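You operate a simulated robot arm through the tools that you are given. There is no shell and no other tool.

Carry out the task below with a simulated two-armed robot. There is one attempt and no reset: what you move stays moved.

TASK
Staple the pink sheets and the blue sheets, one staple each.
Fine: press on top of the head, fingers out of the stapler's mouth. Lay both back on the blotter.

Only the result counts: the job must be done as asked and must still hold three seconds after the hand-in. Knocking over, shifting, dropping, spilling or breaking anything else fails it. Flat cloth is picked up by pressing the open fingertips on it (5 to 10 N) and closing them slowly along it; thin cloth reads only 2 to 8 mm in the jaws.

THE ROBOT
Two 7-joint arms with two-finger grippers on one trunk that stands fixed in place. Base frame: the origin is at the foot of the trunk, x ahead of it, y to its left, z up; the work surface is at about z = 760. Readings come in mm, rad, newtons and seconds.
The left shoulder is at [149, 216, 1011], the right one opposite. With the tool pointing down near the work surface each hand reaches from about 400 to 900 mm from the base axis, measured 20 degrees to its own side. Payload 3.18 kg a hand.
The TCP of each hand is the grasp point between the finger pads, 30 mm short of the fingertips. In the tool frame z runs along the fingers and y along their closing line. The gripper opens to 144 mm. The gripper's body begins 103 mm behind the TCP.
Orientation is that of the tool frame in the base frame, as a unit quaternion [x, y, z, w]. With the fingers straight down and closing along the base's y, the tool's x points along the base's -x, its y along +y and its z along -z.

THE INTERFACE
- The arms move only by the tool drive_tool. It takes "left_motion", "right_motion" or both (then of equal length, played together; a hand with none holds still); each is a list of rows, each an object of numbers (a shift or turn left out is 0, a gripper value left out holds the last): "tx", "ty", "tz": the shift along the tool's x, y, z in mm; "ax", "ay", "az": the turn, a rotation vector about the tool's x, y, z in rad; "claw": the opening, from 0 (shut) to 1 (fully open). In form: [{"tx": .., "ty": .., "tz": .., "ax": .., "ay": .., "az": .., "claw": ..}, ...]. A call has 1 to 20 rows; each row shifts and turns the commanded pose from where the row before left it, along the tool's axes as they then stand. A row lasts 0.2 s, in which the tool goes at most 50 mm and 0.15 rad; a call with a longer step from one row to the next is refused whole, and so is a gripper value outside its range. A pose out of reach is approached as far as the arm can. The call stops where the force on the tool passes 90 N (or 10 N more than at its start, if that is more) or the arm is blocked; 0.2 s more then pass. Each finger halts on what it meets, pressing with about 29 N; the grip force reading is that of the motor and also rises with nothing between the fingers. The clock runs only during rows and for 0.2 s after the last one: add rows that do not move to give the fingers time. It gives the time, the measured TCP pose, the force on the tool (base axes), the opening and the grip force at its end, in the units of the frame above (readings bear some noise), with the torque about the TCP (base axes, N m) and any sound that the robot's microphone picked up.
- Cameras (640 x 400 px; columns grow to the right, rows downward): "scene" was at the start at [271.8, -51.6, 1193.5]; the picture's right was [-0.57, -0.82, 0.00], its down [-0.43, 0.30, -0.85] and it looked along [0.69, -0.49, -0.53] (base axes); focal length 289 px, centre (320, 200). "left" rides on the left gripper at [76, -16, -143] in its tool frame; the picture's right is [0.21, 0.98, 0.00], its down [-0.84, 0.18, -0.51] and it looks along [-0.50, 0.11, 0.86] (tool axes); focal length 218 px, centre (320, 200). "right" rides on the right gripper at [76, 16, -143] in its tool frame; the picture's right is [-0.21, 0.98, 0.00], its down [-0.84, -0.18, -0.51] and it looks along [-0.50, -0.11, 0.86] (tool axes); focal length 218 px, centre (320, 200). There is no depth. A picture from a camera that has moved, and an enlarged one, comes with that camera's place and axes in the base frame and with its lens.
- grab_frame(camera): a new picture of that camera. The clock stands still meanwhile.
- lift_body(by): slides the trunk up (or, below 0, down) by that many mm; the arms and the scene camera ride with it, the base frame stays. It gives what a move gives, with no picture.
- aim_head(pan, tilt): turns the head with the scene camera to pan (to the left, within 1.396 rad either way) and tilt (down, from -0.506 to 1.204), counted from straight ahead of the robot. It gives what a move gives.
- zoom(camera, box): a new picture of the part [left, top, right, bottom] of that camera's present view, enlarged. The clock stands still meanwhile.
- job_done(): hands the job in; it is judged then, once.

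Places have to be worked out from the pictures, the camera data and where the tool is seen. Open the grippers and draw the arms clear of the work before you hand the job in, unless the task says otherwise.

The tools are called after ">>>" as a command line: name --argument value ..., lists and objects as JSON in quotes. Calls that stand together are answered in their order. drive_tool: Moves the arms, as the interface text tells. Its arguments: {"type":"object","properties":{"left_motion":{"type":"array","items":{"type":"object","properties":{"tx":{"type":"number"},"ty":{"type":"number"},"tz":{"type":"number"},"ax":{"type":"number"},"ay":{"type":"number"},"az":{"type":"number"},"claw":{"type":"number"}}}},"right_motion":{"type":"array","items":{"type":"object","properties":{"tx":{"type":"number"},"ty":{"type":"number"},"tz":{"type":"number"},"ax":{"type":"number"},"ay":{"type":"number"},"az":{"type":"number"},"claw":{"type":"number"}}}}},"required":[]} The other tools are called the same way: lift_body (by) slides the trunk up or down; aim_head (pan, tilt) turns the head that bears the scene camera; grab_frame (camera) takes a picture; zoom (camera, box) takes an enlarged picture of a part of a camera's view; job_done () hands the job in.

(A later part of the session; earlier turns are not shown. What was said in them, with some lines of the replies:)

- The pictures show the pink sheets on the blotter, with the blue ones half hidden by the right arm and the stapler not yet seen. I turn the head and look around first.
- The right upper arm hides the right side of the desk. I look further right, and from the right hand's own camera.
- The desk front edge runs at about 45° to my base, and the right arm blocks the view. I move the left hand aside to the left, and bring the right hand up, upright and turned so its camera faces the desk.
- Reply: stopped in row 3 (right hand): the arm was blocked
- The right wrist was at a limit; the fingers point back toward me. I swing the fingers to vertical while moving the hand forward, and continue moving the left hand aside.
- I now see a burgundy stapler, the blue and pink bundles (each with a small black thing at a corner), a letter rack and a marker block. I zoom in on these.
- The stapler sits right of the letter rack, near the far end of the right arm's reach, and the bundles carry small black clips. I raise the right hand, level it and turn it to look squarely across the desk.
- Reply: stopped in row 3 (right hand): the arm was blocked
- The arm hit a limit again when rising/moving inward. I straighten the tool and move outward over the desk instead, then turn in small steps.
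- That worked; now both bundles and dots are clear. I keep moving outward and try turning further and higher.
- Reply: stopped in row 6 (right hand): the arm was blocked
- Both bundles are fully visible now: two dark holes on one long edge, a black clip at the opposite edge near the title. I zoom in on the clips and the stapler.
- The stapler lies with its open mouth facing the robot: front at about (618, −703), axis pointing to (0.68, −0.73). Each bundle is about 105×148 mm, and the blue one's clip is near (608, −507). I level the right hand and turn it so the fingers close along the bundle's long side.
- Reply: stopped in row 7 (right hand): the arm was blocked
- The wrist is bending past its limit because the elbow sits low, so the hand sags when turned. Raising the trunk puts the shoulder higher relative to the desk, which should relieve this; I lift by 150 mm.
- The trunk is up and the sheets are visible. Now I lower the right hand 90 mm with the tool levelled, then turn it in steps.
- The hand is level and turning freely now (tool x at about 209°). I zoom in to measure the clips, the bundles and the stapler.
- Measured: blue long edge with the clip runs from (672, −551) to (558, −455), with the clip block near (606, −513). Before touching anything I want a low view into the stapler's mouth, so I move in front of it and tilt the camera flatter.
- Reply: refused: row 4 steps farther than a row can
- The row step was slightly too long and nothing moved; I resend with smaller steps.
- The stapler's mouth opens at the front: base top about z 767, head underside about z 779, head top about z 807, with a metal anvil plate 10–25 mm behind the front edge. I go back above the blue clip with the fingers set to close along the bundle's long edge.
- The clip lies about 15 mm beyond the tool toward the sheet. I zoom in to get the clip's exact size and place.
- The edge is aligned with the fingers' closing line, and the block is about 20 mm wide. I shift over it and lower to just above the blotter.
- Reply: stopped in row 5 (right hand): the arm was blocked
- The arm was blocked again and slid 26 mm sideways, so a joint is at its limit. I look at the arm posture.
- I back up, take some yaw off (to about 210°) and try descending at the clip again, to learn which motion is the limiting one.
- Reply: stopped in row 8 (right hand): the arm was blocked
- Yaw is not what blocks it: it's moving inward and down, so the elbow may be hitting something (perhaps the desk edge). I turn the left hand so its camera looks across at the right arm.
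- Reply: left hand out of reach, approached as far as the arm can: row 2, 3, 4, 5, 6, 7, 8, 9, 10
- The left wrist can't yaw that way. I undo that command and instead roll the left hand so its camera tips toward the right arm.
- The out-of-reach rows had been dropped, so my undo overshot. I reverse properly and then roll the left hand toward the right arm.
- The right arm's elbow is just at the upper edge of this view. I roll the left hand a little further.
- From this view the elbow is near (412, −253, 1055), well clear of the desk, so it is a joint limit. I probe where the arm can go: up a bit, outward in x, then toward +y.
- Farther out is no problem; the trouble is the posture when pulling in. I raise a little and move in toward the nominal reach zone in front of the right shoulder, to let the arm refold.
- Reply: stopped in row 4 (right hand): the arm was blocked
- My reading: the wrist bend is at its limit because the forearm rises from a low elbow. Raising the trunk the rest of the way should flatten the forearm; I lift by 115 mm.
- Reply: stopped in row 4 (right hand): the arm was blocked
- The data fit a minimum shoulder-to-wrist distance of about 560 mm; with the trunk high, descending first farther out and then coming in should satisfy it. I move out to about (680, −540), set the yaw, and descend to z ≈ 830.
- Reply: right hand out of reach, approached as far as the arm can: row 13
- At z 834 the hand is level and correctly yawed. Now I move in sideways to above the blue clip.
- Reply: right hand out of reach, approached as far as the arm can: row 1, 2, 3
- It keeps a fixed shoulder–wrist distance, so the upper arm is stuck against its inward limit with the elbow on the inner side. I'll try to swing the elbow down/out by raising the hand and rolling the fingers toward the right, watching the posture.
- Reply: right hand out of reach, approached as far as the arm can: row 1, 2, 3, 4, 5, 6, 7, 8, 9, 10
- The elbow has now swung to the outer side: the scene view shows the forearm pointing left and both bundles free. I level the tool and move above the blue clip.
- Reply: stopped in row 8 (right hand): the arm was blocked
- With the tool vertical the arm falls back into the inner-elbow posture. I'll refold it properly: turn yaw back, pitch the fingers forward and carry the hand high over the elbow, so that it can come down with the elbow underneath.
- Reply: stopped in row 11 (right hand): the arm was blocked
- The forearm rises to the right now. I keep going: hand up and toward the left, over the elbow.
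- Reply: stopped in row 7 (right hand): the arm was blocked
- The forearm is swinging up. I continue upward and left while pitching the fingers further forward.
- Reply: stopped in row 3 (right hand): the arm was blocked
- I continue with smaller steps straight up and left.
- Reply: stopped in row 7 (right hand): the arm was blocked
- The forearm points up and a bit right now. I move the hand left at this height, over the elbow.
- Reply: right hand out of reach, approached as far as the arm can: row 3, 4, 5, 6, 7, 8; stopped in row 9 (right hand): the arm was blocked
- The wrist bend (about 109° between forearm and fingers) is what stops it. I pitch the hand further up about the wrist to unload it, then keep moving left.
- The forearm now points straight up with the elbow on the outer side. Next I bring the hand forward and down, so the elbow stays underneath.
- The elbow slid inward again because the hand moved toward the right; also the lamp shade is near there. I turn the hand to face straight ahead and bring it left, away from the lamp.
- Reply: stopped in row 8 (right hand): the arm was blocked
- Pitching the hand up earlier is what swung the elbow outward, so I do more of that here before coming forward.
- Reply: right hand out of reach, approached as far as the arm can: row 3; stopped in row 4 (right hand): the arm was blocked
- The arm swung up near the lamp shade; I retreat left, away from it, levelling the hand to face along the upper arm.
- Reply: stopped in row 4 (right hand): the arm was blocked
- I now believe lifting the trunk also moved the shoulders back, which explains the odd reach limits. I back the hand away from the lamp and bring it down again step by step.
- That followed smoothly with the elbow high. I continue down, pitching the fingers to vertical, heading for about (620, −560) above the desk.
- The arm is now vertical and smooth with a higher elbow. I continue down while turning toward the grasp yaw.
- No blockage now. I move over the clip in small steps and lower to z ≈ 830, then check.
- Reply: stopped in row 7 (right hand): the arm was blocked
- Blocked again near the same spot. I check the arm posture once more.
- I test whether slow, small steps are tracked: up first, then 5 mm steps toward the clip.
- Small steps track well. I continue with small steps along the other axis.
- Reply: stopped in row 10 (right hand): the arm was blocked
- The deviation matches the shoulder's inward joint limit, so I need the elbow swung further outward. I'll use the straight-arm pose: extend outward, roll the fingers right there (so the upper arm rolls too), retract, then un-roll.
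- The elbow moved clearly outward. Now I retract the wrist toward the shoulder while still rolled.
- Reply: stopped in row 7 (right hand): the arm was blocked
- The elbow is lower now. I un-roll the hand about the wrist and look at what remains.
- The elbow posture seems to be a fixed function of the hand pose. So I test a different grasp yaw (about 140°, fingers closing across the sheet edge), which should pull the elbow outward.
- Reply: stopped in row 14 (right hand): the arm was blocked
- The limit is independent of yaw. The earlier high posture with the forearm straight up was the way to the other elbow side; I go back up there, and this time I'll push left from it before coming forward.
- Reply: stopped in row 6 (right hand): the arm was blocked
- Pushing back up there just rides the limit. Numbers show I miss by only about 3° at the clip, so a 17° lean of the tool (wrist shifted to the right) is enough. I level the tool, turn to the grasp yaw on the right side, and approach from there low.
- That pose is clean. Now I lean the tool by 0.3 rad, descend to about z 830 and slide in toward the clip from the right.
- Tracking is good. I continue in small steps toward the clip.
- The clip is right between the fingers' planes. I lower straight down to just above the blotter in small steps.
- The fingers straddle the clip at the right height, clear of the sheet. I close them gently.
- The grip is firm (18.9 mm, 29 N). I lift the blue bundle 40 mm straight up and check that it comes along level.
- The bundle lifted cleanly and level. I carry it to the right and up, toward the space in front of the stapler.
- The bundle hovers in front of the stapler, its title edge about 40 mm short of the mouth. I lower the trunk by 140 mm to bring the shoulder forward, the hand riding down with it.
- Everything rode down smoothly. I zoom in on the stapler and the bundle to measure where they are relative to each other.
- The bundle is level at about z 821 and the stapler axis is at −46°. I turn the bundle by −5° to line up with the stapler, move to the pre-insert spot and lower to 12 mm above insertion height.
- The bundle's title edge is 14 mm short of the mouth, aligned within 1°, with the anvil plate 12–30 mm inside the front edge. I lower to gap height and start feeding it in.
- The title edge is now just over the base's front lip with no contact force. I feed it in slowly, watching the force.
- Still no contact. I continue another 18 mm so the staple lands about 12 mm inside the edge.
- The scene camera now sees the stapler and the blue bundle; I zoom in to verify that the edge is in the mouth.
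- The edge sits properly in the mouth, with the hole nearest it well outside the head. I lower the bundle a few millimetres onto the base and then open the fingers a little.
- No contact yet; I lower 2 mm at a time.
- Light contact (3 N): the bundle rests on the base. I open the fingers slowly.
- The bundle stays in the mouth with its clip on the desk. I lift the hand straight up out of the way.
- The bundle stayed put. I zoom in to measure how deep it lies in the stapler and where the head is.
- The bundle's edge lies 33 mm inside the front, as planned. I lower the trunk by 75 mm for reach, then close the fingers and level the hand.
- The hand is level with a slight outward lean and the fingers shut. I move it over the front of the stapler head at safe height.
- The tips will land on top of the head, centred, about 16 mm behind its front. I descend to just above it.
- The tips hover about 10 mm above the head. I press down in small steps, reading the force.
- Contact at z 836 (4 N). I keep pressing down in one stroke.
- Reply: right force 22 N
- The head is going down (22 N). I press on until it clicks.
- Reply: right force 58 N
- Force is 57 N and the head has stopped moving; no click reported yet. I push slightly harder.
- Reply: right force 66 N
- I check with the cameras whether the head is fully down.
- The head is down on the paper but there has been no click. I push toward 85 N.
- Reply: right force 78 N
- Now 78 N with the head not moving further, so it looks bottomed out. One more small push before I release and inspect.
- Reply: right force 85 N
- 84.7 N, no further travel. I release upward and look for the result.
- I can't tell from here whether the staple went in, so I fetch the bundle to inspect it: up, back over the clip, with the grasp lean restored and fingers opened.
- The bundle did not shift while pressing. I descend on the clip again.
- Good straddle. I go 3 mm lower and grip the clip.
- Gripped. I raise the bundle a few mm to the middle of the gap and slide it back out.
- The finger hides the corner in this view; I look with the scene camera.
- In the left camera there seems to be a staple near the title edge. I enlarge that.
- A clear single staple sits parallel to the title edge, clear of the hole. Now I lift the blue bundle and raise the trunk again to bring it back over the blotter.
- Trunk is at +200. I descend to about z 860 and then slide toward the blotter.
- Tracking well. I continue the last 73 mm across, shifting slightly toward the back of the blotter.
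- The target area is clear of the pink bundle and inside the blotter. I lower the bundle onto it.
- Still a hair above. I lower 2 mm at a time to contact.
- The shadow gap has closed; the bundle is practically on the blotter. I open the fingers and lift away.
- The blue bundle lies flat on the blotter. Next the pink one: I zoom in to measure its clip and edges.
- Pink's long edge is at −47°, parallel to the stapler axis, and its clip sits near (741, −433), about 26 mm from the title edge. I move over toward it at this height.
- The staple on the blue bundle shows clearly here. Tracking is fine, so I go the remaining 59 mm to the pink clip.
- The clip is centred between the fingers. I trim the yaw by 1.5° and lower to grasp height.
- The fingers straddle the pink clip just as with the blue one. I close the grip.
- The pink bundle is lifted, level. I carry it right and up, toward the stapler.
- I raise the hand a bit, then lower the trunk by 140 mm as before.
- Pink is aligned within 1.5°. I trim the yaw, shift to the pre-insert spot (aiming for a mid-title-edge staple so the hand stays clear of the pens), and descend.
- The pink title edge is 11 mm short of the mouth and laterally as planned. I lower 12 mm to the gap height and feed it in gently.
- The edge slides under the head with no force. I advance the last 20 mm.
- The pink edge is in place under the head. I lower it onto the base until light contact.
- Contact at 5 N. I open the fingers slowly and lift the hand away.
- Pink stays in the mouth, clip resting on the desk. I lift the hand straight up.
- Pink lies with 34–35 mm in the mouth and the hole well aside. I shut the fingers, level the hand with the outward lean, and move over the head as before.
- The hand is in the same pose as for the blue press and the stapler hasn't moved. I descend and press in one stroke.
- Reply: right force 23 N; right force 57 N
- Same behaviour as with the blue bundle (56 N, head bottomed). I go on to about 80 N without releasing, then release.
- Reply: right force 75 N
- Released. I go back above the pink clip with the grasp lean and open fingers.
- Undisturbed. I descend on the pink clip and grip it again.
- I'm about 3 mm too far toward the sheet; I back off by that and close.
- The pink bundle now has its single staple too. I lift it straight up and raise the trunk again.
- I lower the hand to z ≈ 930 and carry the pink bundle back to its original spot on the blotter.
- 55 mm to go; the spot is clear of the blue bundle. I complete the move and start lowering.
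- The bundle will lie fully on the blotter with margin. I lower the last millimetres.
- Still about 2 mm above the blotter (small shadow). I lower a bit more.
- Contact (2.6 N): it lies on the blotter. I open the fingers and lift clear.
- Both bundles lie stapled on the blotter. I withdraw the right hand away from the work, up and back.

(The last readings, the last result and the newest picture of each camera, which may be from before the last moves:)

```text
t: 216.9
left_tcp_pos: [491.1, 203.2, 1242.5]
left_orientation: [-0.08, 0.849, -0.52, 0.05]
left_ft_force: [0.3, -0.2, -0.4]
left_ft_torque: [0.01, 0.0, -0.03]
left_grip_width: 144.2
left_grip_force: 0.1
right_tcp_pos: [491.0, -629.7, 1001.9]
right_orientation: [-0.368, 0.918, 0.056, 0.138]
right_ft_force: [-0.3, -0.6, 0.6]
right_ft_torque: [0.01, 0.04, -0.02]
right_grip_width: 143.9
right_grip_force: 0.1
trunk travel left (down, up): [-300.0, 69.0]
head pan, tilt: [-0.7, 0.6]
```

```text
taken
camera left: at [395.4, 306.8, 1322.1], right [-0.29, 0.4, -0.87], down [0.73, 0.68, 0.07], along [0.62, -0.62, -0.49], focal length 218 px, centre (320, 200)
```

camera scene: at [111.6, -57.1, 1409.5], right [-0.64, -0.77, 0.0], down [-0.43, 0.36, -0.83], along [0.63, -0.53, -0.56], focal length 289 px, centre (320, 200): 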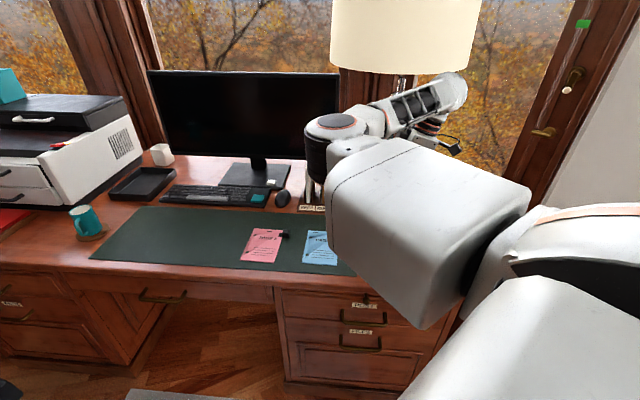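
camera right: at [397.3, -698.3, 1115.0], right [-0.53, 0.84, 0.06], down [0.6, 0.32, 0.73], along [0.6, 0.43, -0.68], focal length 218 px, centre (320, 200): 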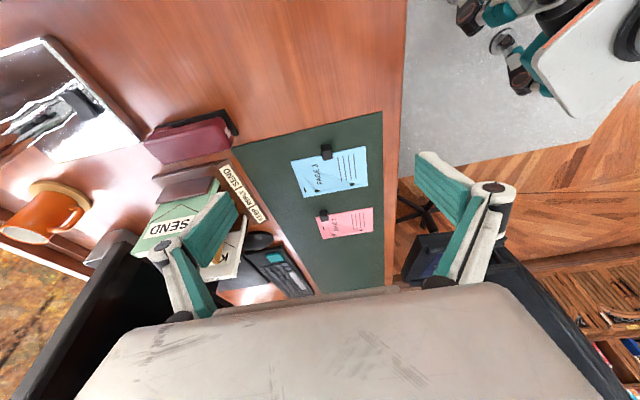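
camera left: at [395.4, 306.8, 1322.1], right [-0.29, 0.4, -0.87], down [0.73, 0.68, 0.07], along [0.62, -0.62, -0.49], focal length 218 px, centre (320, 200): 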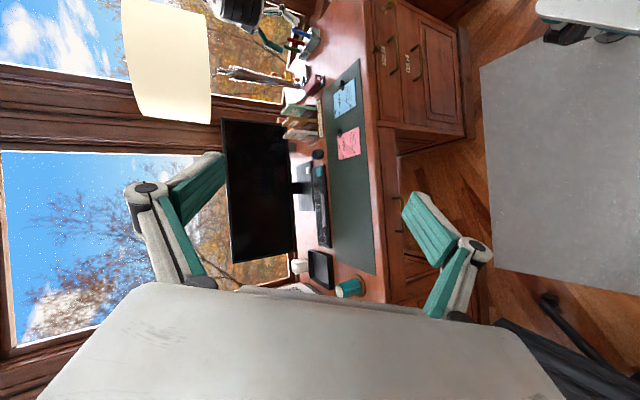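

Everything stands in place. A last close look at both staples before handing in.

>>> zoom --camera "right" --box '[270, 130, 390, 250]'

>>> zoom --camera "right" --box '[100, 90, 260, 210]'

```text
3.33 times, centred on (330, 190) of right
camera zoom: at [397.3, -698.3, 1115.0], right [-0.53, 0.84, 0.06], down [0.6, 0.32, 0.73], along [0.6, 0.43, -0.68], focal length 728 px, centre (287, 233)
```

zoom: 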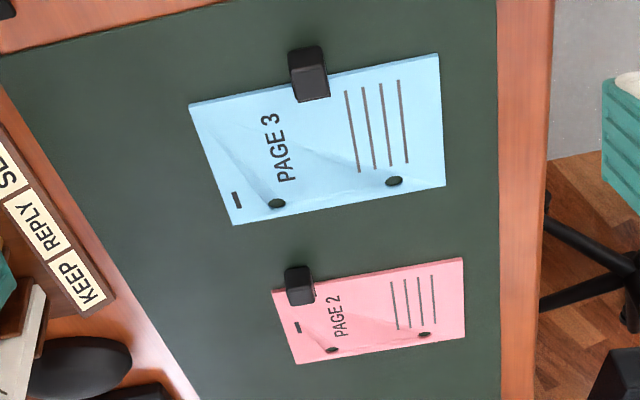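

```text
3.33 times, centred on (180, 150) of right
camera zoom: at [397.3, -698.3, 1115.0], right [-0.53, 0.84, 0.06], down [0.6, 0.32, 0.73], along [0.6, 0.43, -0.68], focal length 728 px, centre (787, 367)
```

zoom: 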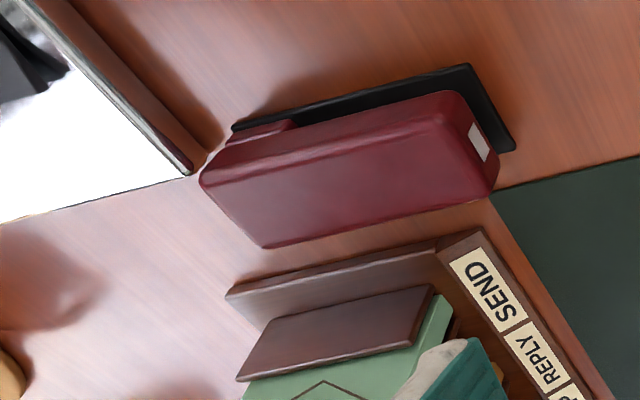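

Each bundle carries exactly one staple and lies flat on the blotter. The stapler is where it was, the grippers are open and the arms are clear. I hand in the job.

>>> job_done

```text
The job is handed in.
```

The pink and blue bundles each have one staple at the title edge, and both lie flat on the blotter. I checked both staples in close-up before handing in. The job has been accepted for judging, but I have no verdict yet.

- **Stapling:** I pressed on top of the stapler's head with the fingers shut and out of its mouth. The microphone reported no click on either press, so the pictures are the only evidence of the staples.
- **Position:** The pink bundle is back where it started. The blue one is on the blotter too, but about 40 mm to the right of its original spot.
- **Surroundings:** In the last pictures nothing else had moved or fallen. The stapler is still in its place, and both grippers are open and clear of the work.
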